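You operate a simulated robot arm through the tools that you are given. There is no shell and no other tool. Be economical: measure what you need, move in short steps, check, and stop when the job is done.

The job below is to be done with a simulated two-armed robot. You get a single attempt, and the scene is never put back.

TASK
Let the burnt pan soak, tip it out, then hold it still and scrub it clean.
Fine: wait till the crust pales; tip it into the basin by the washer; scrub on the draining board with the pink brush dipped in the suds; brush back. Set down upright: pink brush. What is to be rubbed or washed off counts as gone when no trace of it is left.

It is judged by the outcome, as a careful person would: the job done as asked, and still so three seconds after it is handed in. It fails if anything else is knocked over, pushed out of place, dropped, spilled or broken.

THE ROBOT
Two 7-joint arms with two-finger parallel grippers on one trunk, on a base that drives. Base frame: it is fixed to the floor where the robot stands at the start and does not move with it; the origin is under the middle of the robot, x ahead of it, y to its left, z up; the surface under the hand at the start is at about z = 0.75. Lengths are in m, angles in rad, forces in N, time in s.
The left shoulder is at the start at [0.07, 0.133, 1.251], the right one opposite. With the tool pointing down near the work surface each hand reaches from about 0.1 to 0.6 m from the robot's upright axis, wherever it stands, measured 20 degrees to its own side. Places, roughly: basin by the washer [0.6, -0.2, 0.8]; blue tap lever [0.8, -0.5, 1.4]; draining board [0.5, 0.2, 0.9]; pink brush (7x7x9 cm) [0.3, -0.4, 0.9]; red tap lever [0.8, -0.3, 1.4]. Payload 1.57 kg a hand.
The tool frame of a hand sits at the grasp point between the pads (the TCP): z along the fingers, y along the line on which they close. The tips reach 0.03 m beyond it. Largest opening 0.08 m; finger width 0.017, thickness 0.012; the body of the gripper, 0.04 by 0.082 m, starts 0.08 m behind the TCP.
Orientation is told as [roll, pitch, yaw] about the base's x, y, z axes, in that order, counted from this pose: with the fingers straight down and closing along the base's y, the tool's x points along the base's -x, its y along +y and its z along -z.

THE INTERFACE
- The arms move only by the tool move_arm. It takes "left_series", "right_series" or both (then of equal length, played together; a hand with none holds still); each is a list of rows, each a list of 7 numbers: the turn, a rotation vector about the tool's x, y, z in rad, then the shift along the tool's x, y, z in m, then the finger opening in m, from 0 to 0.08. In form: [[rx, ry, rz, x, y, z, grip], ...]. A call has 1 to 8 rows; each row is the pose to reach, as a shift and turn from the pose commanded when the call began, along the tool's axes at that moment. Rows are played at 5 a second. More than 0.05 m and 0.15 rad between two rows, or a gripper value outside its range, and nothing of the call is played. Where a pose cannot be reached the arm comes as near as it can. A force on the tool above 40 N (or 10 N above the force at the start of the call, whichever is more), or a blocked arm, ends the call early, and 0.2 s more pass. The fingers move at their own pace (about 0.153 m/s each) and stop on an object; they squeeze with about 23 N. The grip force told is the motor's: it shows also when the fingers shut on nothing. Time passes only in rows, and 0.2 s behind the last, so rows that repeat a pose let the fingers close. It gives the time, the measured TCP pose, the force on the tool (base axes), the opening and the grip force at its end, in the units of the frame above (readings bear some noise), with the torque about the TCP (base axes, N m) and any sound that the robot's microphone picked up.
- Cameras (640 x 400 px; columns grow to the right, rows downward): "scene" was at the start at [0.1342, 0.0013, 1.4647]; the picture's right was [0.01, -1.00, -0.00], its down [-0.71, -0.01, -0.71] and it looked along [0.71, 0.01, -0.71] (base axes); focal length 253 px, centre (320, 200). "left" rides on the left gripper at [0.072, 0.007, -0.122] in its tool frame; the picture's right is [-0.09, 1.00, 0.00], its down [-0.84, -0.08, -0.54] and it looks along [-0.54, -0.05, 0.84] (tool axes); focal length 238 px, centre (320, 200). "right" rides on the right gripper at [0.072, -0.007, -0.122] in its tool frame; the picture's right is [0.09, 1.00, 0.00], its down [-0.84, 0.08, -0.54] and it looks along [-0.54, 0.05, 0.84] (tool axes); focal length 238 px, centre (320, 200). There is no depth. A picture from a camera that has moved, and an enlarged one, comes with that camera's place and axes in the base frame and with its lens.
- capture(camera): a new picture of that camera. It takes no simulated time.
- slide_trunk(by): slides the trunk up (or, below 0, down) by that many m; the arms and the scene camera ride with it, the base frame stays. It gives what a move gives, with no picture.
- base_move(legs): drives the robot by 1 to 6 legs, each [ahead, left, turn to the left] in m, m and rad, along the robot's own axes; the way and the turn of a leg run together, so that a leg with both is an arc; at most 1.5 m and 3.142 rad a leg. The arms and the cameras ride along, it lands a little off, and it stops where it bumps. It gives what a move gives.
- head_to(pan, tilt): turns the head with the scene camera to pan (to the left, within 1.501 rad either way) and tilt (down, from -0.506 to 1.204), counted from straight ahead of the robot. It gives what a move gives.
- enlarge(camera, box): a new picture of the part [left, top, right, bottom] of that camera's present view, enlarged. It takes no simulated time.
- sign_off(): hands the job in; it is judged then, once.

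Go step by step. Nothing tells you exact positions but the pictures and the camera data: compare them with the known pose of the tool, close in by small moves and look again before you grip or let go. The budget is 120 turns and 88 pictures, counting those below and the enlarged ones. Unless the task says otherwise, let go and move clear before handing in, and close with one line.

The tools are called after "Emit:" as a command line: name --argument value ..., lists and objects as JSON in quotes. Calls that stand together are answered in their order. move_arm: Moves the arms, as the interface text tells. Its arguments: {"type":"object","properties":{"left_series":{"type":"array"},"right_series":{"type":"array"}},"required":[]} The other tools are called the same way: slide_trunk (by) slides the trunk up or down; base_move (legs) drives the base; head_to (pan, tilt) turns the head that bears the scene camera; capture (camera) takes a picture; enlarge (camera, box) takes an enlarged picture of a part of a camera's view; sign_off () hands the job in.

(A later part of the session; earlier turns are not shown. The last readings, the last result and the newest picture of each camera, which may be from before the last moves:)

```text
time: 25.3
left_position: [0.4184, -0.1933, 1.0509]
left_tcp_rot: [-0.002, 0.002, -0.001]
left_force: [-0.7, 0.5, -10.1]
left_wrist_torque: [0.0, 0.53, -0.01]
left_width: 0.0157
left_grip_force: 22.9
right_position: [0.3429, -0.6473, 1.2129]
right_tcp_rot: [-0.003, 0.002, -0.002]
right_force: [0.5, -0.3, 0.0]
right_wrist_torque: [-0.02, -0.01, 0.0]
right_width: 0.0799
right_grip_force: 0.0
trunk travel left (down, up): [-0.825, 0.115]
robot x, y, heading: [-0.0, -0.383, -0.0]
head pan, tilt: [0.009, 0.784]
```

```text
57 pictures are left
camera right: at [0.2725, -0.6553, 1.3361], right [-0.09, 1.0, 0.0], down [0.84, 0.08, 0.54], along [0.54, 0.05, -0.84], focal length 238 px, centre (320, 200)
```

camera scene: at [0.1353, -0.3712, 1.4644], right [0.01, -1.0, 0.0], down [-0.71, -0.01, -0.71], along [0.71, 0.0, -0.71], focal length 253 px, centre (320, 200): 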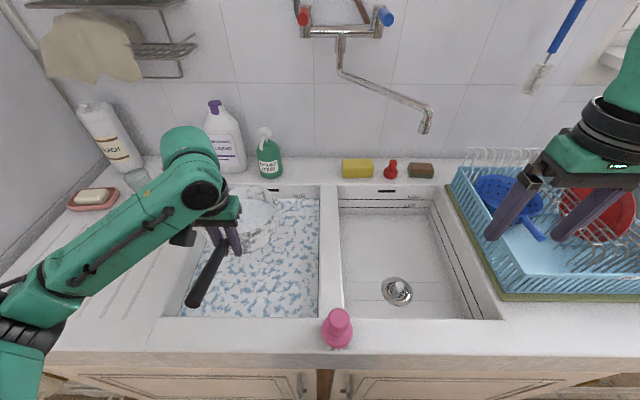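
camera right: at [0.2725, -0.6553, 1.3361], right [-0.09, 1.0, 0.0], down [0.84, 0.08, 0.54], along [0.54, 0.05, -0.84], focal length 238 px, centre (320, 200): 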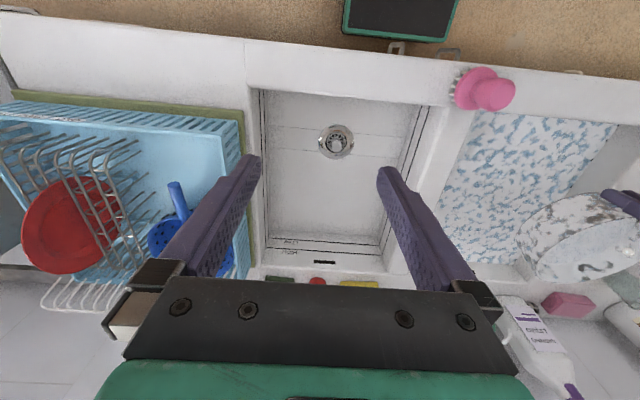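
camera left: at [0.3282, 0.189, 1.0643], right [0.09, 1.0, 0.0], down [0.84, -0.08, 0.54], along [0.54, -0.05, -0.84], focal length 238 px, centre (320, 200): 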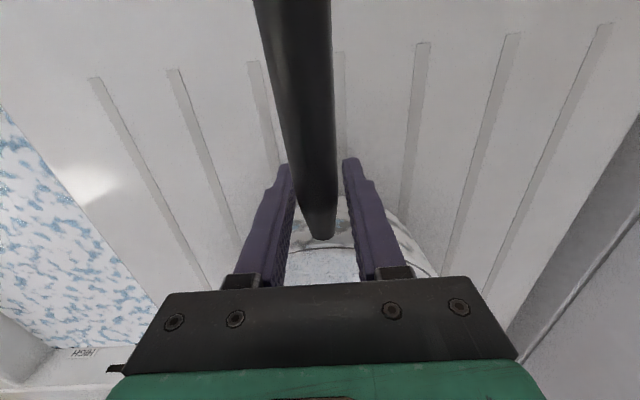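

The pan hangs over the suds basin and the brush is in clear view. I'll photograph the pan's inside, wait about 20 s, and photograph it again.

Emit:
enlarge --camera "right" --box '[500, 160, 640, 300]'

Emit:
move_arm --left_series '[[0, 0, 0, 0, -0.006, 0, 0], [0, 0, 0, 0, -0.012, 0, 0], [0, 0, 0, 0, -0.018, 0, 0], [0, 0, 0, 0, -0.024, 0, 0], [0, 0, 0, 0, -0.03, 0, 0], [0, 0, 0, 0, -0.03, 0, 0], [0, 0, 0, 0, -0.03, 0, 0], [0, 0, 0, 0, -0.03, 0, 0]]'

Emit:
move_arm --left_series '[[0, 0, 0, 0, 0, 0, 0], [0, 0, 0, 0, 0, 0, 0], [0, 0, 0, 0, 0, 0, 0], [0, 0, 0, 0, 0, 0, 0], [0, 0, 0, 0, 0, 0, 0], [0, 0, 0, 0, 0, 0, 0], [0, 0, 0, 0, 0, 0, 0], [0, 0, 0, 0, 0, 0, 0]]'

Emit:
move_arm --left_series '[[0, 0, 0, 0, 0, 0, 0], [0, 0, 0, 0, 0, 0, 0], [0, 0, 0, 0, 0, 0, 0], [0, 0, 0, 0, 0, 0, 0], [0, 0, 0, 0, 0, 0, 0], [0, 0, 0, 0, 0, 0, 0], [0, 0, 0, 0, 0, 0, 0], [0, 0, 0, 0, 0, 0, 0]]'

Emit:
move_arm --left_series '[[0, 0, 0, 0, 0, 0, 0], [0, 0, 0, 0, 0, 0, 0], [0, 0, 0, 0, 0, 0, 0], [0, 0, 0, 0, 0, 0, 0], [0, 0, 0, 0, 0, 0, 0], [0, 0, 0, 0, 0, 0, 0], [0, 0, 0, 0, 0, 0, 0], [0, 0, 0, 0, 0, 0, 0]]'

Emit:
move_arm --left_series '[[0, 0, 0, 0, 0, 0, 0], [0, 0, 0, 0, 0, 0, 0], [0, 0, 0, 0, 0, 0, 0], [0, 0, 0, 0, 0, 0, 0], [0, 0, 0, 0, 0, 0, 0], [0, 0, 0, 0, 0, 0, 0], [0, 0, 0, 0, 0, 0, 0], [0, 0, 0, 0, 0, 0, 0]]'

Emit:
move_arm --left_series '[[0, 0, 0, 0, 0, 0, 0], [0, 0, 0, 0, 0, 0, 0], [0, 0, 0, 0, 0, 0, 0], [0, 0, 0, 0, 0, 0, 0], [0, 0, 0, 0, 0, 0, 0], [0, 0, 0, 0, 0, 0, 0], [0, 0, 0, 0, 0, 0, 0], [0, 0, 0, 0, 0, 0, 0]]'

Emit:
move_arm --left_series '[[0, 0, 0, 0, 0, 0, 0], [0, 0, 0, 0, 0, 0, 0], [0, 0, 0, 0, 0, 0, 0], [0, 0, 0, 0, 0, 0, 0], [0, 0, 0, 0, 0, 0, 0], [0, 0, 0, 0, 0, 0, 0], [0, 0, 0, 0, 0, 0, 0], [0, 0, 0, 0, 0, 0, 0]]'

Emit:
move_arm --left_series '[[0, 0, 0, 0, 0, 0, 0], [0, 0, 0, 0, 0, 0, 0], [0, 0, 0, 0, 0, 0, 0], [0, 0, 0, 0, 0, 0, 0], [0, 0, 0, 0, 0, 0, 0], [0, 0, 0, 0, 0, 0, 0], [0, 0, 0, 0, 0, 0, 0], [0, 0, 0, 0, 0, 0, 0]]'

Emit:
enlarge --camera "right" --box '[500, 160, 640, 300]'

```text
2.86 times, centred on (570, 230) of right
camera zoom: at [0.2725, -0.6553, 1.3361], right [-0.09, 1.0, 0.0], down [0.84, 0.08, 0.54], along [0.54, 0.05, -0.84], focal length 681 px, centre (-394, 114)
```

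zoom: 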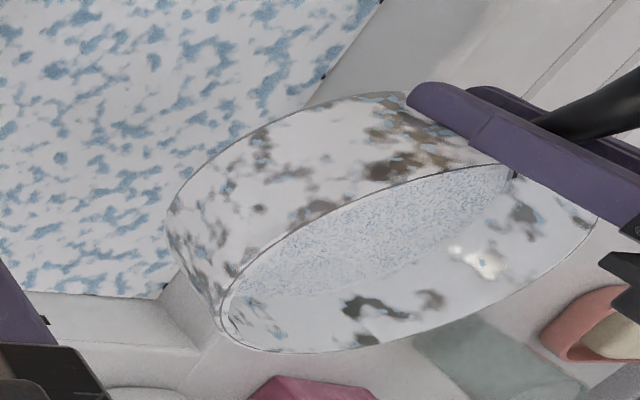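

```text
time: 27.1
left_position: [0.4191, -0.2255, 1.0497]
left_tcp_rot: [0.0, 0.001, -0.001]
left_force: [0.1, -0.3, -9.6]
left_wrist_torque: [-0.03, 0.52, -0.03]
left_width: 0.0157
left_grip_force: 23.1
right_position: [0.3426, -0.6521, 1.2107]
right_tcp_rot: [0.0, 0.001, -0.002]
right_force: [0.5, 0.2, -0.2]
right_wrist_torque: [0.0, 0.02, 0.01]
right_width: 0.08
right_grip_force: 0.0
trunk travel left (down, up): [-0.825, 0.115]
robot x, y, heading: [0.0025, -0.3758, -0.004]
head pan, tilt: [0.009, 0.784]
```

```text
time: 28.9
left_position: [0.4195, -0.2257, 1.0495]
left_tcp_rot: [-0.001, 0.001, 0.0]
left_force: [0.0, 0.5, -9.8]
left_wrist_torque: [-0.01, 0.55, -0.02]
left_width: 0.0157
left_grip_force: 22.6
right_position: [0.3446, -0.653, 1.2112]
right_tcp_rot: [0.0, 0.001, -0.002]
right_force: [-0.2, -0.8, 0.4]
right_wrist_torque: [0.02, -0.01, 0.0]
right_width: 0.0802
right_grip_force: 0.0
trunk travel left (down, up): [-0.825, 0.115]
robot x, y, heading: [-0.0016, -0.3778, 0.0]
head pan, tilt: [0.009, 0.784]
```

```text
time: 30.7
left_position: [0.4193, -0.2259, 1.0501]
left_tcp_rot: [0.0, 0.002, 0.001]
left_force: [0.9, 0.1, -10.2]
left_wrist_torque: [0.01, 0.53, -0.01]
left_width: 0.0157
left_grip_force: 23.5
right_position: [0.3438, -0.6529, 1.2119]
right_tcp_rot: [0.001, 0.001, -0.002]
right_force: [0.1, 0.2, -0.4]
right_wrist_torque: [0.0, -0.01, -0.02]
right_width: 0.0802
right_grip_force: 0.1
trunk travel left (down, up): [-0.825, 0.115]
robot x, y, heading: [-0.0015, -0.3776, -0.002]
head pan, tilt: [0.009, 0.784]
```

```text
time: 32.5
left_position: [0.4203, -0.2253, 1.0498]
left_tcp_rot: [0.0, 0.0, -0.001]
left_force: [1.3, -0.8, -9.4]
left_wrist_torque: [-0.02, 0.53, -0.01]
left_width: 0.0156
left_grip_force: 22.8
right_position: [0.3446, -0.6532, 1.2121]
right_tcp_rot: [0.001, 0.002, -0.002]
right_force: [-0.1, 0.2, 0.1]
right_wrist_torque: [-0.01, 0.02, 0.04]
right_width: 0.08
right_grip_force: 0.1
trunk travel left (down, up): [-0.825, 0.115]
robot x, y, heading: [0.0003, -0.3774, -0.004]
head pan, tilt: [0.009, 0.784]
```

```text
time: 34.3
left_position: [0.4183, -0.2251, 1.0503]
left_tcp_rot: [-0.001, 0.003, 0.001]
left_force: [-0.4, 1.0, -9.4]
left_wrist_torque: [0.01, 0.53, -0.01]
left_width: 0.0158
left_grip_force: 23.1
right_position: [0.3427, -0.6528, 1.2119]
right_tcp_rot: [0.003, 0.003, -0.003]
right_force: [0.3, -1.1, 0.0]
right_wrist_torque: [0.0, 0.0, -0.01]
right_width: 0.0799
right_grip_force: 0.1
trunk travel left (down, up): [-0.825, 0.115]
robot x, y, heading: [-0.0011, -0.3759, 0.001]
head pan, tilt: [0.009, 0.784]
```

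```text
time: 36.1
left_position: [0.4191, -0.2266, 1.0499]
left_tcp_rot: [-0.001, 0.003, 0.001]
left_force: [-0.5, 0.6, -10.0]
left_wrist_torque: [0.03, 0.56, -0.02]
left_width: 0.0156
left_grip_force: 23.0
right_position: [0.3444, -0.6519, 1.2113]
right_tcp_rot: [0.0, 0.001, -0.003]
right_force: [-0.2, -0.4, -1.0]
right_wrist_torque: [0.03, 0.04, 0.01]
right_width: 0.0799
right_grip_force: 0.1
trunk travel left (down, up): [-0.825, 0.115]
robot x, y, heading: [-0.0032, -0.3789, -0.002]
head pan, tilt: [0.009, 0.784]
```

```text
time: 37.9
left_position: [0.4192, -0.2264, 1.0514]
left_tcp_rot: [0.0, 0.0, 0.0]
left_force: [0.0, -0.3, -9.8]
left_wrist_torque: [0.0, 0.53, 0.0]
left_width: 0.0159
left_grip_force: 23.2
right_position: [0.3441, -0.6531, 1.2118]
right_tcp_rot: [0.0, 0.002, -0.002]
right_force: [1.2, 0.0, -0.2]
right_wrist_torque: [-0.02, 0.01, 0.04]
right_width: 0.0801
right_grip_force: 0.0
trunk travel left (down, up): [-0.825, 0.115]
robot x, y, heading: [0.0003, -0.3762, -0.005]
head pan, tilt: [0.009, 0.784]
```

```text
time: 39.7
left_position: [0.4187, -0.226, 1.0508]
left_tcp_rot: [-0.001, 0.002, 0.0]
left_force: [-0.7, 0.1, -10.0]
left_wrist_torque: [-0.03, 0.53, 0.01]
left_width: 0.0157
left_grip_force: 22.8
right_position: [0.3437, -0.6528, 1.2106]
right_tcp_rot: [0.0, 0.003, -0.002]
right_force: [0.2, 1.3, -0.6]
right_wrist_torque: [0.03, -0.03, -0.02]
right_width: 0.08
right_grip_force: 0.1
trunk travel left (down, up): [-0.825, 0.115]
robot x, y, heading: [-0.0018, -0.3817, -0.002]
head pan, tilt: [0.009, 0.784]
```

```text
2.86 times, centred on (570, 230) of right
camera zoom: at [0.2725, -0.6597, 1.3351], right [-0.09, 1.0, 0.0], down [0.84, 0.08, 0.54], along [0.54, 0.05, -0.84], focal length 681 px, centre (-394, 114)
```

zoom: 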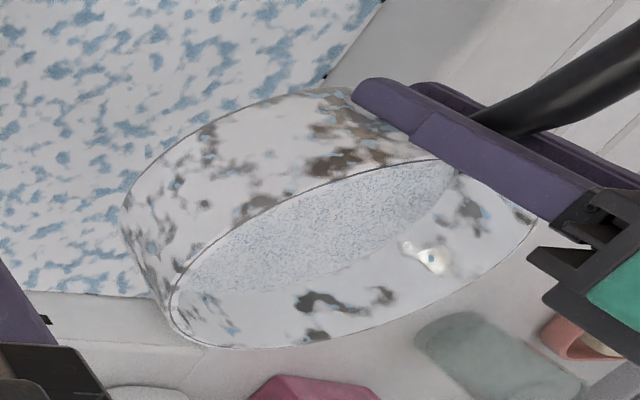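

Oblique views don't tell enough. I'll look down through the scene camera as well.

Emit:
enlarge --camera "scene" --box '[210, 170, 310, 270]'

Emit:
capture --camera "left"

```text
4.00 times, centred on (260, 220) of scene
camera zoom: at [0.1352, -0.3761, 1.4645], right [0.01, -1.0, 0.0], down [-0.71, -0.01, -0.71], along [0.71, 0.01, -0.71], focal length 1013 px, centre (560, 120)
```

zoom: 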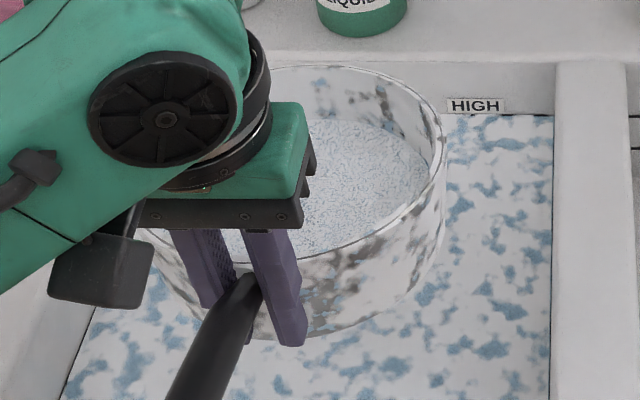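

```text
53 pictures are left
camera left: at [0.3475, -0.219, 1.1723], right [0.09, 1.0, 0.0], down [0.84, -0.08, 0.54], along [0.54, -0.05, -0.84], focal length 238 px, centre (320, 200)
```

left: 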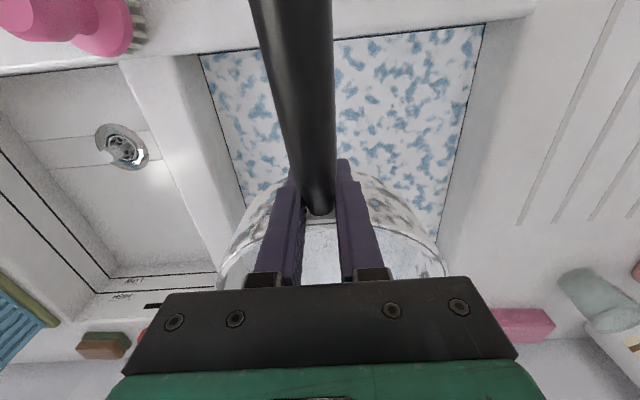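

The inside now looks paler than the blue-grey at the start. To be sure it has stopped changing, I'll wait another stretch and compare the same view.

Emit:
move_arm --left_series '[[0, 0, 0, 0, 0, 0, 0], [0, 0, 0, 0, 0, 0, 0], [0, 0, 0, 0, 0, 0, 0], [0, 0, 0, 0, 0, 0, 0], [0, 0, 0, 0, 0, 0, 0], [0, 0, 0, 0, 0, 0, 0], [0, 0, 0, 0, 0, 0, 0], [0, 0, 0, 0, 0, 0, 0]]'

Emit:
move_arm --left_series '[[0, 0, 0, 0, 0, 0, 0], [0, 0, 0, 0, 0, 0, 0], [0, 0, 0, 0, 0, 0, 0], [0, 0, 0, 0, 0, 0, 0], [0, 0, 0, 0, 0, 0, 0], [0, 0, 0, 0, 0, 0, 0], [0, 0, 0, 0, 0, 0, 0], [0, 0, 0, 0, 0, 0, 0]]'

Emit:
move_arm --left_series '[[0, 0, 0, 0, 0, 0, 0], [0, 0, 0, 0, 0, 0, 0], [0, 0, 0, 0, 0, 0, 0], [0, 0, 0, 0, 0, 0, 0], [0, 0, 0, 0, 0, 0, 0], [0, 0, 0, 0, 0, 0, 0], [0, 0, 0, 0, 0, 0, 0], [0, 0, 0, 0, 0, 0, 0]]'

Emit:
move_arm --left_series '[[0, 0, 0, 0, 0, 0, 0], [0, 0, 0, 0, 0, 0, 0], [0, 0, 0, 0, 0, 0, 0], [0, 0, 0, 0, 0, 0, 0], [0, 0, 0, 0, 0, 0, 0], [0, 0, 0, 0, 0, 0, 0], [0, 0, 0, 0, 0, 0, 0], [0, 0, 0, 0, 0, 0, 0]]'

Emit:
move_arm --left_series '[[0, 0, 0, 0, 0, 0, 0], [0, 0, 0, 0, 0, 0, 0], [0, 0, 0, 0, 0, 0, 0], [0, 0, 0, 0, 0, 0, 0], [0, 0, 0, 0, 0, 0, 0], [0, 0, 0, 0, 0, 0, 0], [0, 0, 0, 0, 0, 0, 0], [0, 0, 0, 0, 0, 0, 0]]'

Emit:
move_arm --left_series '[[0, 0, 0, 0, 0, 0, 0], [0, 0, 0, 0, 0, 0, 0], [0, 0, 0, 0, 0, 0, 0], [0, 0, 0, 0, 0, 0, 0], [0, 0, 0, 0, 0, 0, 0], [0, 0, 0, 0, 0, 0, 0], [0, 0, 0, 0, 0, 0, 0], [0, 0, 0, 0, 0, 0, 0]]'

Emit:
move_arm --left_series '[[0, 0, 0, 0, 0, 0, 0], [0, 0, 0, 0, 0, 0, 0], [0, 0, 0, 0, 0, 0, 0], [0, 0, 0, 0, 0, 0, 0], [0, 0, 0, 0, 0, 0, 0], [0, 0, 0, 0, 0, 0, 0], [0, 0, 0, 0, 0, 0, 0], [0, 0, 0, 0, 0, 0, 0]]'

Emit:
move_arm --left_series '[[0, 0, 0, 0, 0, 0, 0], [0, 0, 0, 0, 0, 0, 0], [0, 0, 0, 0, 0, 0, 0], [0, 0, 0, 0, 0, 0, 0], [0, 0, 0, 0, 0, 0, 0], [0, 0, 0, 0, 0, 0, 0], [0, 0, 0, 0, 0, 0, 0], [0, 0, 0, 0, 0, 0, 0]]'

Emit:
move_arm --left_series '[[0, 0, 0, 0, 0, 0, 0], [0, 0, 0, 0, 0, 0, 0], [0, 0, 0, 0, 0, 0, 0], [0, 0, 0, 0, 0, 0, 0], [0, 0, 0, 0, 0, 0, 0], [0, 0, 0, 0, 0, 0, 0], [0, 0, 0, 0, 0, 0, 0], [0, 0, 0, 0, 0, 0, 0]]'

Emit:
move_arm --left_series '[[0, 0, 0, 0, 0, 0, 0], [0, 0, 0, 0, 0, 0, 0], [0, 0, 0, 0, 0, 0, 0], [0, 0, 0, 0, 0, 0, 0], [0, 0, 0, 0, 0, 0, 0], [0, 0, 0, 0, 0, 0, 0], [0, 0, 0, 0, 0, 0, 0], [0, 0, 0, 0, 0, 0, 0]]'

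Emit:
enlarge --camera "scene" --box '[210, 170, 310, 270]'

```text
time: 41.5
left_position: [0.4192, -0.2259, 1.0503]
left_tcp_rot: [-0.002, 0.001, 0.001]
left_force: [-0.2, 0.6, -8.9]
left_wrist_torque: [0.0, 0.54, -0.02]
left_width: 0.0158
left_grip_force: 23.0
right_position: [0.344, -0.6524, 1.2118]
right_tcp_rot: [0.001, 0.002, -0.002]
right_force: [0.2, -0.5, -0.6]
right_wrist_torque: [0.02, 0.02, -0.02]
right_width: 0.0799
right_grip_force: 0.1
trunk travel left (down, up): [-0.825, 0.115]
robot x, y, heading: [-0.0027, -0.3753, 0.005]
head pan, tilt: [0.009, 0.784]
```

```text
time: 43.3
left_position: [0.4194, -0.2244, 1.0507]
left_tcp_rot: [-0.001, 0.002, -0.001]
left_force: [0.5, -0.2, -10.3]
left_wrist_torque: [-0.03, 0.55, 0.0]
left_width: 0.0159
left_grip_force: 23.6
right_position: [0.3437, -0.6535, 1.2108]
right_tcp_rot: [0.0, 0.003, -0.002]
right_force: [0.3, 0.6, -0.3]
right_wrist_torque: [-0.02, -0.03, 0.01]
right_width: 0.0799
right_grip_force: 0.1
trunk travel left (down, up): [-0.825, 0.115]
robot x, y, heading: [-0.0037, -0.3765, 0.001]
head pan, tilt: [0.009, 0.784]
```

```text
time: 45.1
left_position: [0.4193, -0.2265, 1.0508]
left_tcp_rot: [-0.001, 0.001, -0.001]
left_force: [0.5, -0.7, -9.7]
left_wrist_torque: [0.0, 0.53, 0.0]
left_width: 0.0156
left_grip_force: 23.3
right_position: [0.3432, -0.652, 1.2114]
right_tcp_rot: [0.0, 0.003, 0.0]
right_force: [-0.4, 0.2, -0.5]
right_wrist_torque: [0.03, 0.01, 0.02]
right_width: 0.08
right_grip_force: 0.1
trunk travel left (down, up): [-0.825, 0.115]
robot x, y, heading: [-0.0001, -0.3772, -0.002]
head pan, tilt: [0.009, 0.784]
```

```text
time: 46.9
left_position: [0.4183, -0.2249, 1.051]
left_tcp_rot: [0.0, 0.002, 0.0]
left_force: [0.2, -0.3, -9.9]
left_wrist_torque: [0.0, 0.53, -0.02]
left_width: 0.0156
left_grip_force: 23.0
right_position: [0.3443, -0.6519, 1.2116]
right_tcp_rot: [0.0, 0.001, -0.001]
right_force: [-0.2, -0.6, 0.1]
right_wrist_torque: [-0.04, 0.01, 0.02]
right_width: 0.0798
right_grip_force: 0.1
trunk travel left (down, up): [-0.825, 0.115]
robot x, y, heading: [0.0011, -0.3757, -0.005]
head pan, tilt: [0.009, 0.784]
```

```text
time: 48.7
left_position: [0.4195, -0.2262, 1.0513]
left_tcp_rot: [0.0, 0.002, -0.001]
left_force: [0.0, 0.1, -9.7]
left_wrist_torque: [-0.04, 0.52, 0.02]
left_width: 0.0156
left_grip_force: 23.4
right_position: [0.3449, -0.6531, 1.2105]
right_tcp_rot: [0.0, 0.002, 0.0]
right_force: [0.0, 1.4, -0.1]
right_wrist_torque: [0.0, -0.03, 0.02]
right_width: 0.0803
right_grip_force: 0.1
trunk travel left (down, up): [-0.825, 0.115]
robot x, y, heading: [0.0026, -0.3751, -0.004]
head pan, tilt: [0.009, 0.784]
```

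```text
time: 50.5
left_position: [0.419, -0.2249, 1.05]
left_tcp_rot: [0.002, 0.002, 0.0]
left_force: [0.9, -0.5, -10.2]
left_wrist_torque: [-0.02, 0.54, 0.01]
left_width: 0.0159
left_grip_force: 23.4
right_position: [0.3439, -0.6526, 1.2112]
right_tcp_rot: [-0.001, 0.001, -0.002]
right_force: [0.7, -0.5, 0.3]
right_wrist_torque: [-0.03, -0.02, 0.01]
right_width: 0.0798
right_grip_force: 0.0
trunk travel left (down, up): [-0.825, 0.115]
robot x, y, heading: [0.001, -0.377, -0.001]
head pan, tilt: [0.009, 0.784]
```

```text
time: 52.3
left_position: [0.4201, -0.2262, 1.0504]
left_tcp_rot: [0.0, 0.002, 0.002]
left_force: [0.0, -0.2, -9.5]
left_wrist_torque: [-0.02, 0.52, 0.02]
left_width: 0.0158
left_grip_force: 23.4
right_position: [0.3452, -0.652, 1.2121]
right_tcp_rot: [0.0, 0.001, -0.002]
right_force: [0.0, -0.4, -0.7]
right_wrist_torque: [-0.02, -0.02, 0.01]
right_width: 0.0803
right_grip_force: 0.1
trunk travel left (down, up): [-0.825, 0.115]
robot x, y, heading: [-0.0027, -0.3798, -0.002]
head pan, tilt: [0.009, 0.784]
```

```text
time: 54.1
left_position: [0.4194, -0.2258, 1.0513]
left_tcp_rot: [0.0, 0.003, -0.002]
left_force: [-0.3, 0.4, -10.1]
left_wrist_torque: [-0.01, 0.51, -0.01]
left_width: 0.0156
left_grip_force: 23.0
right_position: [0.3438, -0.6521, 1.2117]
right_tcp_rot: [0.001, 0.001, -0.002]
right_force: [0.5, -0.4, -1.1]
right_wrist_torque: [0.01, 0.01, 0.02]
right_width: 0.0802
right_grip_force: 0.1
trunk travel left (down, up): [-0.825, 0.115]
robot x, y, heading: [0.0021, -0.3772, -0.002]
head pan, tilt: [0.009, 0.784]
```

```text
time: 55.9
left_position: [0.4185, -0.2244, 1.0508]
left_tcp_rot: [0.001, 0.003, -0.001]
left_force: [-0.1, 0.0, -9.8]
left_wrist_torque: [0.0, 0.52, 0.0]
left_width: 0.0153
left_grip_force: 23.0
right_position: [0.3432, -0.6532, 1.2122]
right_tcp_rot: [0.001, 0.003, -0.001]
right_force: [0.2, 0.0, 0.7]
right_wrist_torque: [0.0, 0.02, 0.0]
right_width: 0.0799
right_grip_force: 0.1
trunk travel left (down, up): [-0.825, 0.115]
robot x, y, heading: [-0.002, -0.3765, 0.002]
head pan, tilt: [0.009, 0.784]
```

```text
time: 57.7
left_position: [0.4187, -0.2257, 1.0504]
left_tcp_rot: [-0.001, 0.002, 0.001]
left_force: [-0.1, -0.4, -9.1]
left_wrist_torque: [-0.03, 0.55, 0.0]
left_width: 0.0158
left_grip_force: 23.3
right_position: [0.3434, -0.6537, 1.2106]
right_tcp_rot: [0.0, 0.0, -0.002]
right_force: [-0.8, 0.0, 0.4]
right_wrist_torque: [0.01, 0.0, 0.02]
right_width: 0.0798
right_grip_force: 0.0
trunk travel left (down, up): [-0.825, 0.115]
robot x, y, heading: [-0.0032, -0.3788, -0.003]
head pan, tilt: [0.009, 0.784]
```

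```text
4.00 times, centred on (260, 220) of scene
camera zoom: at [0.1352, -0.3761, 1.4645], right [0.01, -1.0, 0.0], down [-0.71, -0.01, -0.71], along [0.71, 0.01, -0.71], focal length 1013 px, centre (560, 120)
```

zoom: 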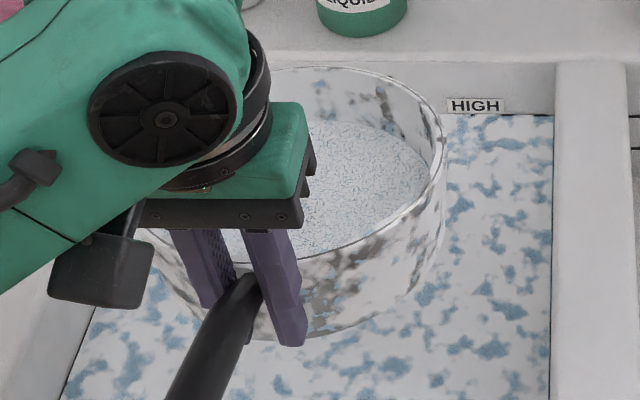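

The inside may still be lightening a touch. One more wait and the same view.

Emit:
move_arm --left_series '[[0, 0, 0, 0, 0, 0, 0], [0, 0, 0, 0, 0, 0, 0], [0, 0, 0, 0, 0, 0, 0], [0, 0, 0, 0, 0, 0, 0], [0, 0, 0, 0, 0, 0, 0], [0, 0, 0, 0, 0, 0, 0], [0, 0, 0, 0, 0, 0, 0], [0, 0, 0, 0, 0, 0, 0]]'

Emit:
move_arm --left_series '[[0, 0, 0, 0, 0, 0, 0], [0, 0, 0, 0, 0, 0, 0], [0, 0, 0, 0, 0, 0, 0], [0, 0, 0, 0, 0, 0, 0], [0, 0, 0, 0, 0, 0, 0], [0, 0, 0, 0, 0, 0, 0], [0, 0, 0, 0, 0, 0, 0], [0, 0, 0, 0, 0, 0, 0]]'

Emit:
move_arm --left_series '[[0, 0, 0, 0, 0, 0, 0], [0, 0, 0, 0, 0, 0, 0], [0, 0, 0, 0, 0, 0, 0], [0, 0, 0, 0, 0, 0, 0], [0, 0, 0, 0, 0, 0, 0], [0, 0, 0, 0, 0, 0, 0], [0, 0, 0, 0, 0, 0, 0], [0, 0, 0, 0, 0, 0, 0]]'

Emit:
move_arm --left_series '[[0, 0, 0, 0, 0, 0, 0], [0, 0, 0, 0, 0, 0, 0], [0, 0, 0, 0, 0, 0, 0], [0, 0, 0, 0, 0, 0, 0], [0, 0, 0, 0, 0, 0, 0], [0, 0, 0, 0, 0, 0, 0], [0, 0, 0, 0, 0, 0, 0], [0, 0, 0, 0, 0, 0, 0]]'

Emit:
move_arm --left_series '[[0, 0, 0, 0, 0, 0, 0], [0, 0, 0, 0, 0, 0, 0], [0, 0, 0, 0, 0, 0, 0], [0, 0, 0, 0, 0, 0, 0], [0, 0, 0, 0, 0, 0, 0], [0, 0, 0, 0, 0, 0, 0], [0, 0, 0, 0, 0, 0, 0], [0, 0, 0, 0, 0, 0, 0]]'

Emit:
move_arm --left_series '[[0, 0, 0, 0, 0, 0, 0], [0, 0, 0, 0, 0, 0, 0], [0, 0, 0, 0, 0, 0, 0], [0, 0, 0, 0, 0, 0, 0], [0, 0, 0, 0, 0, 0, 0], [0, 0, 0, 0, 0, 0, 0], [0, 0, 0, 0, 0, 0, 0], [0, 0, 0, 0, 0, 0, 0]]'

Emit:
move_arm --left_series '[[0, 0, 0, 0, 0, 0, 0], [0, 0, 0, 0, 0, 0, 0], [0, 0, 0, 0, 0, 0, 0], [0, 0, 0, 0, 0, 0, 0], [0, 0, 0, 0, 0, 0, 0], [0, 0, 0, 0, 0, 0, 0], [0, 0, 0, 0, 0, 0, 0], [0, 0, 0, 0, 0, 0, 0]]'

Emit:
move_arm --left_series '[[0, 0, 0, 0, 0, 0, 0], [0, 0, 0, 0, 0, 0, 0], [0, 0, 0, 0, 0, 0, 0], [0, 0, 0, 0, 0, 0, 0], [0, 0, 0, 0, 0, 0, 0], [0, 0, 0, 0, 0, 0, 0], [0, 0, 0, 0, 0, 0, 0], [0, 0, 0, 0, 0, 0, 0]]'

Emit:
move_arm --left_series '[[0, 0, 0, 0, 0, 0, 0], [0, 0, 0, 0, 0, 0, 0], [0, 0, 0, 0, 0, 0, 0], [0, 0, 0, 0, 0, 0, 0], [0, 0, 0, 0, 0, 0, 0], [0, 0, 0, 0, 0, 0, 0], [0, 0, 0, 0, 0, 0, 0], [0, 0, 0, 0, 0, 0, 0]]'

Emit:
move_arm --left_series '[[0, 0, 0, 0, 0, 0, 0], [0, 0, 0, 0, 0, 0, 0], [0, 0, 0, 0, 0, 0, 0], [0, 0, 0, 0, 0, 0, 0], [0, 0, 0, 0, 0, 0, 0], [0, 0, 0, 0, 0, 0, 0], [0, 0, 0, 0, 0, 0, 0], [0, 0, 0, 0, 0, 0, 0]]'

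Emit:
enlarge --camera "scene" --box '[210, 170, 310, 270]'

```text
time: 59.5
left_position: [0.4197, -0.2268, 1.0511]
left_tcp_rot: [-0.001, 0.002, 0.001]
left_force: [0.2, 0.4, -9.7]
left_wrist_torque: [0.02, 0.56, 0.02]
left_width: 0.0158
left_grip_force: 22.9
right_position: [0.3443, -0.6518, 1.2123]
right_tcp_rot: [-0.002, 0.003, -0.002]
right_force: [0.7, -0.1, 0.1]
right_wrist_torque: [-0.01, 0.0, 0.03]
right_width: 0.0797
right_grip_force: 0.0
trunk travel left (down, up): [-0.825, 0.115]
robot x, y, heading: [-0.0005, -0.3762, -0.004]
head pan, tilt: [0.009, 0.784]
```

```text
time: 61.3
left_position: [0.4184, -0.2261, 1.0506]
left_tcp_rot: [0.001, 0.003, 0.0]
left_force: [0.0, 0.5, -9.4]
left_wrist_torque: [0.02, 0.53, 0.03]
left_width: 0.0156
left_grip_force: 22.8
right_position: [0.3437, -0.6519, 1.2115]
right_tcp_rot: [-0.001, 0.001, 0.0]
right_force: [0.0, 0.6, 0.9]
right_wrist_torque: [-0.02, 0.02, -0.02]
right_width: 0.0801
right_grip_force: 0.0
trunk travel left (down, up): [-0.825, 0.115]
robot x, y, heading: [0.0001, -0.3814, -0.003]
head pan, tilt: [0.009, 0.784]
```

```text
time: 63.1
left_position: [0.418, -0.2259, 1.0511]
left_tcp_rot: [0.0, 0.002, 0.001]
left_force: [-0.7, -0.5, -10.4]
left_wrist_torque: [-0.01, 0.53, -0.01]
left_width: 0.0159
left_grip_force: 22.8
right_position: [0.3434, -0.6528, 1.2104]
right_tcp_rot: [0.001, 0.001, 0.001]
right_force: [-0.5, -0.6, -0.3]
right_wrist_torque: [-0.01, 0.01, 0.0]
right_width: 0.08
right_grip_force: 0.1
trunk travel left (down, up): [-0.825, 0.115]
robot x, y, heading: [0.0013, -0.379, -0.002]
head pan, tilt: [0.009, 0.784]
```

```text
time: 64.9
left_position: [0.4195, -0.2266, 1.0506]
left_tcp_rot: [0.0, 0.002, 0.0]
left_force: [0.4, 0.4, -9.5]
left_wrist_torque: [0.0, 0.53, -0.02]
left_width: 0.0156
left_grip_force: 23.1
right_position: [0.3439, -0.6523, 1.2108]
right_tcp_rot: [0.001, 0.003, -0.002]
right_force: [0.0, 0.0, -0.6]
right_wrist_torque: [0.05, 0.02, -0.03]
right_width: 0.08
right_grip_force: 0.1
trunk travel left (down, up): [-0.825, 0.115]
robot x, y, heading: [0.0002, -0.3783, -0.006]
head pan, tilt: [0.009, 0.784]
```

```text
time: 66.7
left_position: [0.4196, -0.2259, 1.0507]
left_tcp_rot: [-0.001, 0.002, 0.002]
left_force: [-0.6, 0.2, -9.6]
left_wrist_torque: [-0.02, 0.49, -0.01]
left_width: 0.0158
left_grip_force: 22.9
right_position: [0.3432, -0.6511, 1.211]
right_tcp_rot: [0.001, 0.003, -0.001]
right_force: [0.1, 0.0, 0.1]
right_wrist_torque: [0.01, 0.01, 0.01]
right_width: 0.0802
right_grip_force: 0.1
trunk travel left (down, up): [-0.825, 0.115]
robot x, y, heading: [0.0008, -0.377, 0.0]
head pan, tilt: [0.009, 0.784]
```

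```text
time: 68.5
left_position: [0.4203, -0.2256, 1.0503]
left_tcp_rot: [-0.001, 0.001, 0.002]
left_force: [-0.4, 0.3, -9.6]
left_wrist_torque: [0.0, 0.54, -0.03]
left_width: 0.0157
left_grip_force: 22.9
right_position: [0.3432, -0.6519, 1.2107]
right_tcp_rot: [0.001, 0.002, -0.003]
right_force: [0.0, 0.7, -0.3]
right_wrist_torque: [0.0, -0.01, 0.06]
right_width: 0.0799
right_grip_force: 0.1
trunk travel left (down, up): [-0.825, 0.115]
robot x, y, heading: [-0.0007, -0.3808, -0.003]
head pan, tilt: [0.009, 0.784]
```

```text
time: 70.3
left_position: [0.418, -0.2262, 1.0501]
left_tcp_rot: [0.0, 0.003, 0.0]
left_force: [0.2, 0.2, -9.8]
left_wrist_torque: [0.0, 0.53, -0.04]
left_width: 0.0156
left_grip_force: 22.8
right_position: [0.3443, -0.6527, 1.2119]
right_tcp_rot: [-0.001, 0.002, -0.002]
right_force: [0.0, 0.0, 0.0]
right_wrist_torque: [-0.02, -0.02, 0.01]
right_width: 0.0802
right_grip_force: 0.0
trunk travel left (down, up): [-0.825, 0.115]
robot x, y, heading: [-0.0023, -0.3781, -0.001]
head pan, tilt: [0.009, 0.784]
```

```text
time: 72.1
left_position: [0.4185, -0.2265, 1.0501]
left_tcp_rot: [-0.001, 0.003, 0.001]
left_force: [-0.8, -0.2, -9.5]
left_wrist_torque: [-0.04, 0.54, 0.05]
left_width: 0.0155
left_grip_force: 22.5
right_position: [0.3433, -0.6523, 1.2116]
right_tcp_rot: [-0.001, 0.003, -0.001]
right_force: [0.2, -0.3, 0.1]
right_wrist_torque: [-0.01, 0.01, 0.01]
right_width: 0.0801
right_grip_force: 0.2
trunk travel left (down, up): [-0.825, 0.115]
robot x, y, heading: [-0.0023, -0.3788, -0.002]
head pan, tilt: [0.009, 0.784]
```

```text
time: 73.9
left_position: [0.4186, -0.2265, 1.05]
left_tcp_rot: [0.001, 0.001, -0.001]
left_force: [0.0, 0.0, -9.6]
left_wrist_torque: [-0.01, 0.51, 0.04]
left_width: 0.0157
left_grip_force: 22.1
right_position: [0.3439, -0.653, 1.2122]
right_tcp_rot: [0.001, 0.004, -0.001]
right_force: [-0.2, -0.1, -0.3]
right_wrist_torque: [0.01, -0.01, -0.03]
right_width: 0.0802
right_grip_force: 0.1
trunk travel left (down, up): [-0.825, 0.115]
robot x, y, heading: [-0.0031, -0.3776, 0.002]
head pan, tilt: [0.009, 0.784]
```

```text
time: 75.7
left_position: [0.4195, -0.2262, 1.0494]
left_tcp_rot: [-0.001, 0.002, 0.0]
left_force: [0.3, 0.0, -9.2]
left_wrist_torque: [-0.03, 0.51, -0.02]
left_width: 0.0156
left_grip_force: 23.1
right_position: [0.3447, -0.6523, 1.2113]
right_tcp_rot: [0.001, 0.003, -0.003]
right_force: [0.4, 0.6, 0.7]
right_wrist_torque: [0.03, -0.01, -0.01]
right_width: 0.0798
right_grip_force: 0.1
trunk travel left (down, up): [-0.825, 0.115]
robot x, y, heading: [-0.0032, -0.3794, -0.002]
head pan, tilt: [0.009, 0.784]
```

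```text
4.00 times, centred on (260, 220) of scene
camera zoom: at [0.1352, -0.3761, 1.4645], right [0.01, -1.0, 0.0], down [-0.71, -0.01, -0.71], along [0.71, 0.01, -0.71], focal length 1013 px, centre (560, 120)
```

zoom: 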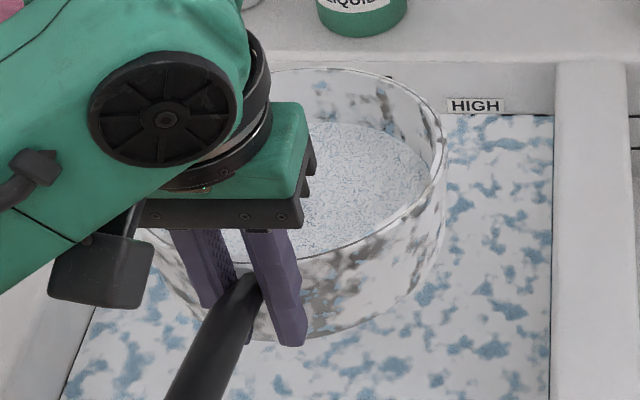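

The picture is now unchanged: the crust has paled as far as it will. I'll start tipping slowly over the left lip, about the handle, straight above the basin.

Emit:
move_arm --left_series '[[0.08, 0, 0, 0, 0, 0.005, 0], [0.16, 0, 0, 0, 0, 0.01, 0], [0.24, 0, 0, 0, 0, 0.015, 0], [0.32, 0, 0, 0, 0, 0.02, 0], [0.4, 0, 0, 0, 0, 0.02, 0], [0.48, 0, 0, 0, 0, 0.02, 0], [0.54, 0, 0, 0, 0, 0.02, 0], [0.6, 0, 0, 0, 0, 0.02, 0]]'

Emit:
capture --camera "scene"

```text
time: 77.5
left_position: [0.4169, -0.2257, 1.0305]
left_tcp_rot: [-0.601, 0.001, 0.0]
left_force: [0.6, 0.1, -8.4]
left_wrist_torque: [0.04, 0.43, 0.0]
left_width: 0.0157
left_grip_force: 22.8
right_position: [0.3432, -0.6516, 1.211]
right_tcp_rot: [0.001, 0.0, -0.001]
right_force: [0.3, -0.4, 0.4]
right_wrist_torque: [-0.05, -0.02, 0.01]
right_width: 0.0797
right_grip_force: 0.0
trunk travel left (down, up): [-0.825, 0.115]
robot x, y, heading: [0.0023, -0.3748, -0.003]
head pan, tilt: [0.009, 0.784]
```

```text
50 pictures are left
camera scene: at [0.1348, -0.3759, 1.4645], right [0.01, -1.0, 0.0], down [-0.71, -0.01, -0.71], along [0.71, 0.01, -0.71], focal length 253 px, centre (320, 200)
```

scene: 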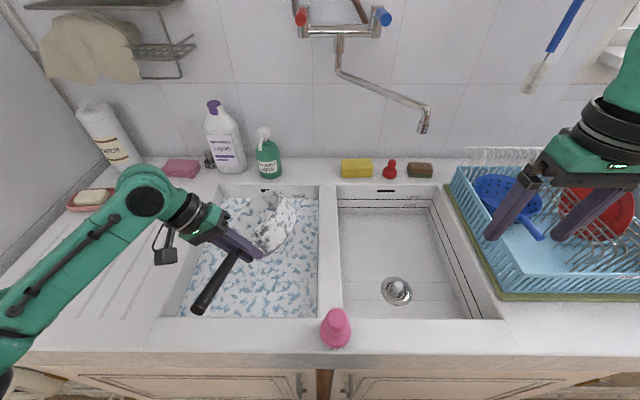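

Pouring has begun (the load is down to 8.4 N) and the pan follows the hand. I'll continue the roll.

Emit:
move_arm --left_series '[[0.07, 0, 0, 0, 0, 0, 0], [0.14, 0, 0, 0, 0, 0, 0], [0.21, 0, 0, 0, 0, 0, 0], [0.28, 0, 0, 0, 0, 0, 0], [0.36, 0, 0, 0, 0, 0, 0], [0.44, 0, 0, 0, 0, 0, 0], [0.52, 0, 0, 0, 0, 0, 0], [0.6, 0, 0, 0, 0, 0, 0]]'

Emit:
capture --camera "scene"

```text
time: 79.3
left_position: [0.4177, -0.2263, 1.0317]
left_tcp_rot: [-1.202, -0.001, -0.001]
left_force: [-0.4, -0.2, -6.1]
left_wrist_torque: [0.12, 0.32, -0.01]
left_width: 0.0156
left_grip_force: 22.9
right_position: [0.3432, -0.6517, 1.2117]
right_tcp_rot: [-0.002, -0.002, -0.002]
right_force: [0.2, -0.7, -0.4]
right_wrist_torque: [-0.03, 0.0, -0.01]
right_width: 0.0798
right_grip_force: 0.2
trunk travel left (down, up): [-0.825, 0.115]
robot x, y, heading: [0.0014, -0.3768, -0.006]
head pan, tilt: [0.009, 0.784]
```

```text
49 pictures are left
camera scene: at [0.1345, -0.3761, 1.4646], right [0.01, -1.0, 0.0], down [-0.71, -0.01, -0.71], along [0.71, 0.01, -0.71], focal length 253 px, centre (320, 200)
```

scene: 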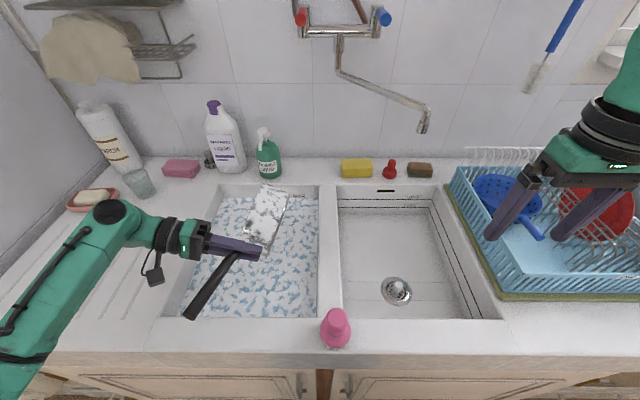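

It's tipping well, at 6.1 N. I'll finish the roll past horizontal while raising the hand so the wrist clears the board.

Emit:
move_arm --left_series '[[0.09, 0, 0, 0, -0.008, -0.003, 0], [0.18, 0, 0, 0, -0.016, -0.006, 0], [0.27, 0, 0, 0, -0.024, -0.009, 0], [0.36, 0, 0, 0, -0.032, -0.013, 0], [0.45, 0, 0, 0, -0.04, -0.016, 0], [0.54, 0, 0, 0, -0.048, -0.019, 0], [0.62, 0, 0, 0, -0.056, -0.022, 0], [0.7, 0, 0, 0, -0.056, -0.022, 0]]'

Emit:
capture --camera "scene"

Emit:
capture --camera "right"

```text
time: 81.1
left_position: [0.4179, -0.2265, 1.091]
left_tcp_rot: [-1.901, 0.002, 0.002]
left_force: [0.7, 0.4, -5.7]
left_wrist_torque: [0.08, 0.32, 0.0]
left_width: 0.0157
left_grip_force: 22.9
right_position: [0.3437, -0.6507, 1.2121]
right_tcp_rot: [0.0, 0.001, -0.001]
right_force: [0.7, -1.0, -0.1]
right_wrist_torque: [0.04, -0.02, 0.0]
right_width: 0.0799
right_grip_force: 0.0
trunk travel left (down, up): [-0.825, 0.115]
robot x, y, heading: [-0.0001, -0.3758, 0.001]
head pan, tilt: [0.009, 0.784]
```

```text
48 pictures are left
camera scene: at [0.1347, -0.3766, 1.4645], right [0.01, -1.0, 0.0], down [-0.71, -0.01, -0.71], along [0.71, 0.01, -0.71], focal length 253 px, centre (320, 200)
```

scene: 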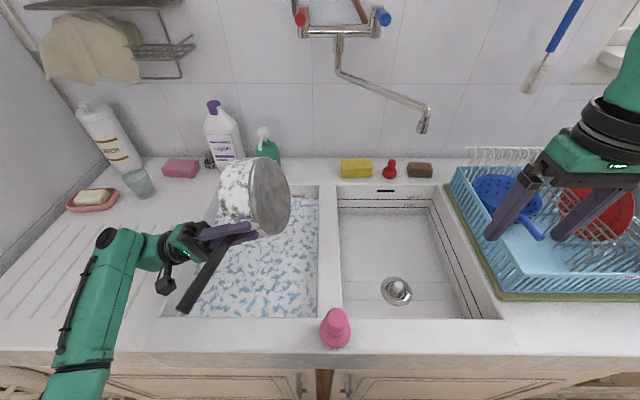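

```text
47 pictures are left
camera right: at [0.272, -0.6601, 1.3351], right [-0.09, 1.0, 0.0], down [0.84, 0.08, 0.54], along [0.54, 0.05, -0.84], focal length 238 px, centre (320, 200)
```

right: 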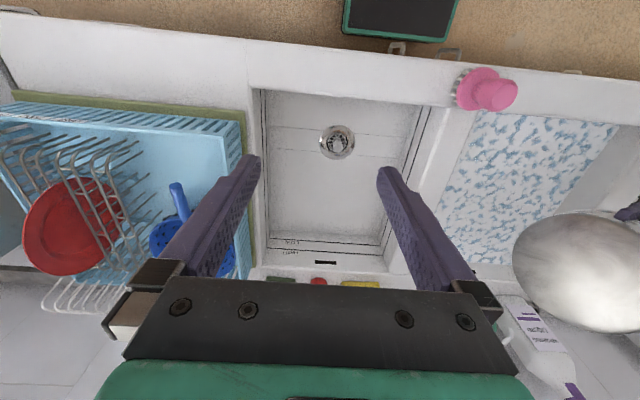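

The pan is inverted over the basin and down to 5.7 N, so it's practically empty. I'll hold it a moment for drips, then roll back upright.

Emit:
move_arm --left_series '[[0.1, 0, 0, 0, 0, 0, 0], [0.2, 0, 0, 0, 0, 0, 0], [0.2, 0, 0, 0, 0, 0, 0], [0.2, 0, 0, 0, 0, 0, 0], [0.2, 0, 0, 0, 0, 0, 0], [0.2, 0, 0, 0, 0, 0, 0], [0.1, 0, 0, 0, 0, 0, 0], [0.0, 0, 0, 0, 0, 0, 0]]'

Emit:
move_arm --left_series '[[-0.12, 0, 0, 0, 0, 0, 0], [-0.24, 0, 0, 0, 0, 0, 0], [-0.36, 0, 0, 0, 0, 0, 0], [-0.48, 0, 0, 0, 0, 0, 0], [-0.6, 0, 0, 0, 0, 0, 0], [-0.72, 0, 0, 0, 0, 0, 0], [-0.84, 0, 0, 0, 0, 0, 0], [-0.96, 0, 0, 0, 0, 0, 0]]'

Emit:
move_arm --left_series '[[-0.12, 0, 0, 0, 0, 0, 0], [-0.24, 0, 0, 0, 0, 0, 0], [-0.36, 0, 0, 0, 0, 0, 0], [-0.48, 0, 0, 0, 0, 0, 0], [-0.6, 0, 0, 0, 0, 0, 0], [-0.72, 0, 0, 0, 0, 0, 0], [-0.84, 0, 0, 0, 0, 0, 0], [-0.94, 0, 0, 0, 0, 0, 0]]'

Emit:
capture --camera "right"

Emit:
capture --camera "scene"

```text
time: 82.9
left_position: [0.4179, -0.2258, 1.0914]
left_tcp_rot: [-1.899, 0.003, 0.004]
left_force: [0.4, 0.0, -5.6]
left_wrist_torque: [0.13, 0.3, 0.0]
left_width: 0.0158
left_grip_force: 22.6
right_position: [0.3427, -0.6524, 1.2113]
right_tcp_rot: [0.0, 0.002, -0.003]
right_force: [1.3, -0.2, -0.7]
right_wrist_torque: [0.0, 0.01, -0.03]
right_width: 0.08
right_grip_force: 0.0
trunk travel left (down, up): [-0.825, 0.115]
robot x, y, heading: [0.0031, -0.3773, -0.002]
head pan, tilt: [0.009, 0.784]
```

```text
time: 84.7
left_position: [0.4179, -0.2279, 1.0917]
left_tcp_rot: [-0.937, 0.0, -0.001]
left_force: [0.3, -0.4, -4.0]
left_wrist_torque: [0.09, 0.29, 0.02]
left_width: 0.0156
left_grip_force: 23.6
right_position: [0.3441, -0.6531, 1.2129]
right_tcp_rot: [-0.001, 0.001, -0.001]
right_force: [0.3, 0.4, -0.6]
right_wrist_torque: [-0.01, 0.01, 0.02]
right_width: 0.0802
right_grip_force: 0.1
trunk travel left (down, up): [-0.825, 0.115]
robot x, y, heading: [-0.0035, -0.3762, -0.005]
head pan, tilt: [0.009, 0.784]
```

```text
time: 86.5
left_position: [0.4172, -0.2262, 1.0914]
left_tcp_rot: [0.003, 0.001, 0.0]
left_force: [-0.2, 0.2, -5.5]
left_wrist_torque: [0.01, 0.29, 0.06]
left_width: 0.0159
left_grip_force: 23.3
right_position: [0.3437, -0.6526, 1.2119]
right_tcp_rot: [0.0, 0.0, -0.002]
right_force: [0.4, -0.3, 0.3]
right_wrist_torque: [0.03, 0.0, -0.03]
right_width: 0.0799
right_grip_force: 0.1
trunk travel left (down, up): [-0.825, 0.115]
robot x, y, heading: [-0.002, -0.3755, -0.002]
head pan, tilt: [0.009, 0.784]
```

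```text
46 pictures are left
camera right: at [0.2718, -0.6606, 1.335], right [-0.09, 1.0, 0.0], down [0.84, 0.08, 0.54], along [0.54, 0.05, -0.84], focal length 238 px, centre (320, 200)
```

right: 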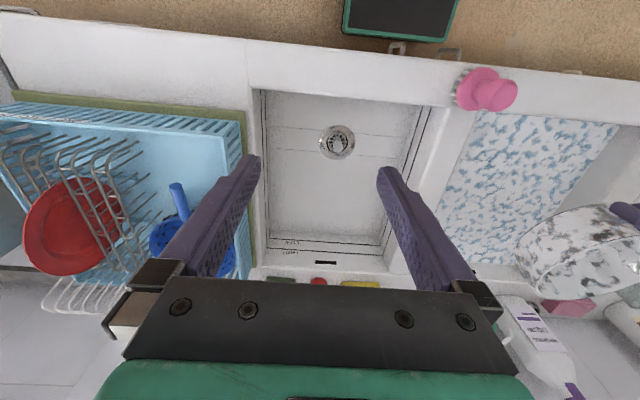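

```text
45 pictures are left
camera scene: at [0.1345, -0.3771, 1.4645], right [0.01, -1.0, 0.0], down [-0.71, -0.01, -0.71], along [0.71, 0.01, -0.71], focal length 253 px, centre (320, 200)
```

scene: 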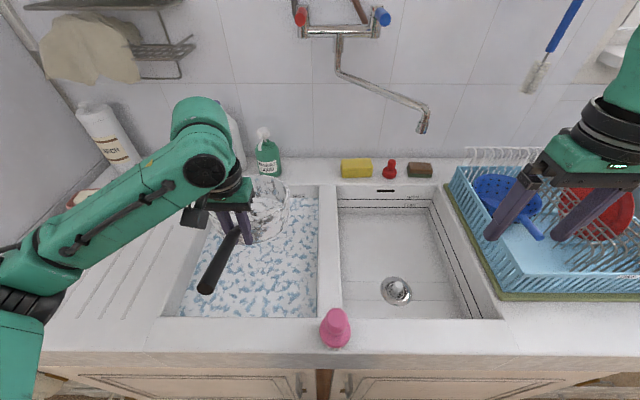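

The pan is upright and empty at 5.5 N. I'll drive back left to the draining board and turn the pan so its handle will point left, where the left hand can hold it clear of the scrubbing right hand.

Emit:
base_move --legs '[[0, 0.19, 0], [0, 0.19, 0]]'

Emit:
move_arm --left_series '[[0, 0, 0.14, 0, 0, 0, 0], [0, 0, 0.28, 0, 0, 0, 0], [0, 0, 0.42, 0, 0, 0, 0], [0, 0, 0.56, 0, 0, 0, 0], [0, 0, 0.7, 0, 0, 0, 0], [0, 0, 0.84, 0, 0, 0, 0], [0, 0, 0.98, 0, 0, 0, 0], [0, 0, 1.12, 0, 0, 0, 0]]'

Emit:
capture --camera "scene"

Emit:
capture --camera "right"

```text
time: 89.2
left_position: [0.4169, 0.1518, 1.0914]
left_tcp_rot: [0.003, 0.0, 0.005]
left_force: [0.1, 0.4, -5.0]
left_wrist_torque: [0.03, 0.24, -0.01]
left_width: 0.0156
left_grip_force: 23.2
right_position: [0.3438, -0.2754, 1.2101]
right_tcp_rot: [0.004, 0.0, 0.004]
right_force: [0.6, -0.8, 0.3]
right_wrist_torque: [0.06, -0.02, -0.01]
right_width: 0.08
right_grip_force: 0.1
trunk travel left (down, up): [-0.825, 0.115]
robot x, y, heading: [0.0046, 0.0043, 0.001]
head pan, tilt: [0.009, 0.784]
```

```text
time: 91.0
left_position: [0.4166, 0.1551, 1.0923]
left_tcp_rot: [-0.001, 0.001, -1.119]
left_force: [-0.4, 0.1, -5.0]
left_wrist_torque: [0.3, 0.13, 0.0]
left_width: 0.0152
left_grip_force: 23.4
right_position: [0.345, -0.2718, 1.2114]
right_tcp_rot: [0.0, -0.001, 0.003]
right_force: [0.0, 0.2, 0.6]
right_wrist_torque: [0.0, 0.01, -0.01]
right_width: 0.0799
right_grip_force: 0.1
trunk travel left (down, up): [-0.825, 0.115]
robot x, y, heading: [0.0023, 0.004, 0.003]
head pan, tilt: [0.009, 0.784]
```

```text
44 pictures are left
camera scene: at [0.1339, 0.0034, 1.4646], right [0.01, -1.0, 0.0], down [-0.71, -0.01, -0.71], along [0.71, 0.01, -0.71], focal length 253 px, centre (320, 200)
```

scene: 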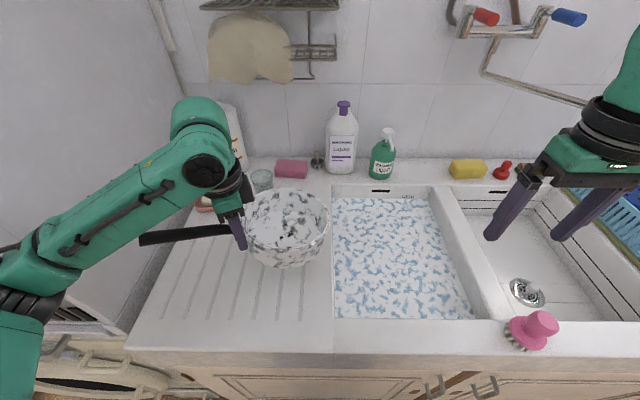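

```text
43 pictures are left
camera right: at [0.2726, -0.2796, 1.3351], right [-0.09, 1.0, 0.0], down [0.84, 0.08, 0.54], along [0.54, 0.05, -0.84], focal length 238 px, centre (320, 200)
```

right: 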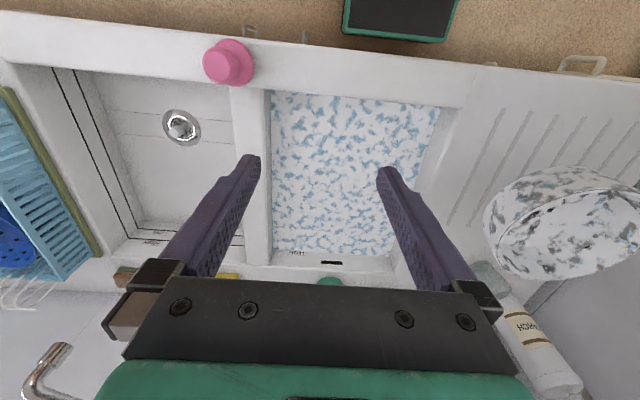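

The pan is turned and its inside is visible at last. I'll look at the crust closely.

Emit:
enlarge --camera "scene" --box '[220, 170, 350, 280]'

Emit:
move_arm --left_series '[[0, 0, 0.13, 0, 0, 0.02, 0], [0, 0, 0.26, 0, 0, 0.04, 0], [0, 0, 0.3, 0, 0, 0.07, 0], [0, 0, 0.3, 0, 0, 0.1, 0]]'

Emit:
enlarge --camera "right" --box '[460, 120, 640, 280]'

```text
3.64 times, centred on (285, 225) of scene
camera zoom: at [0.1339, 0.0034, 1.4646], right [0.01, -1.0, 0.0], down [-0.71, -0.01, -0.71], along [0.71, 0.01, -0.71], focal length 921 px, centre (447, 109)
```

zoom: 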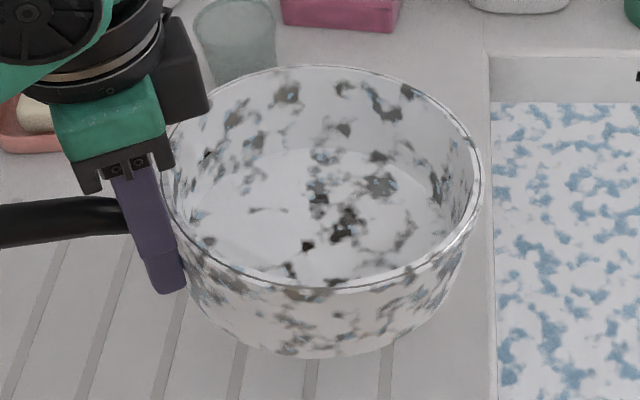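

```text
time: 92.0
left_position: [0.4164, 0.1578, 0.9902]
left_tcp_rot: [-0.003, -0.003, -1.415]
left_force: [0.3, 1.0, -5.3]
left_wrist_torque: [0.28, 0.04, -0.02]
left_width: 0.0155
left_grip_force: 23.5
right_position: [0.3439, -0.2712, 1.2121]
right_tcp_rot: [0.0, 0.0, 0.004]
right_force: [1.3, 0.0, 0.4]
right_wrist_torque: [0.03, 0.0, 0.01]
right_width: 0.0799
right_grip_force: 0.0
trunk travel left (down, up): [-0.825, 0.115]
robot x, y, heading: [-0.0047, -0.0016, 0.003]
head pan, tilt: [0.009, 0.784]
```

```text
2.50 times, centred on (550, 200) of right
camera zoom: at [0.273, -0.279, 1.3352], right [-0.09, 1.0, 0.0], down [0.84, 0.08, 0.54], along [0.54, 0.05, -0.84], focal length 596 px, centre (-255, 200)
```

zoom: 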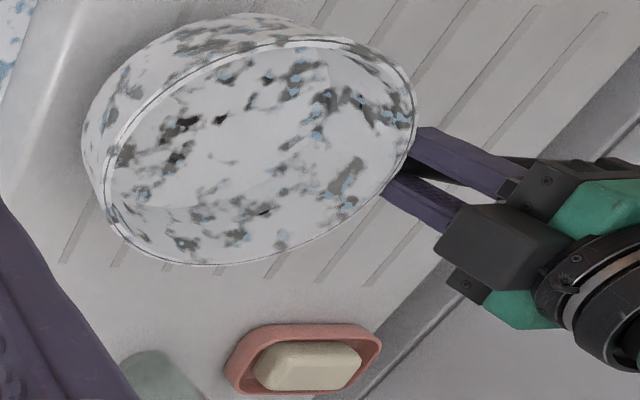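

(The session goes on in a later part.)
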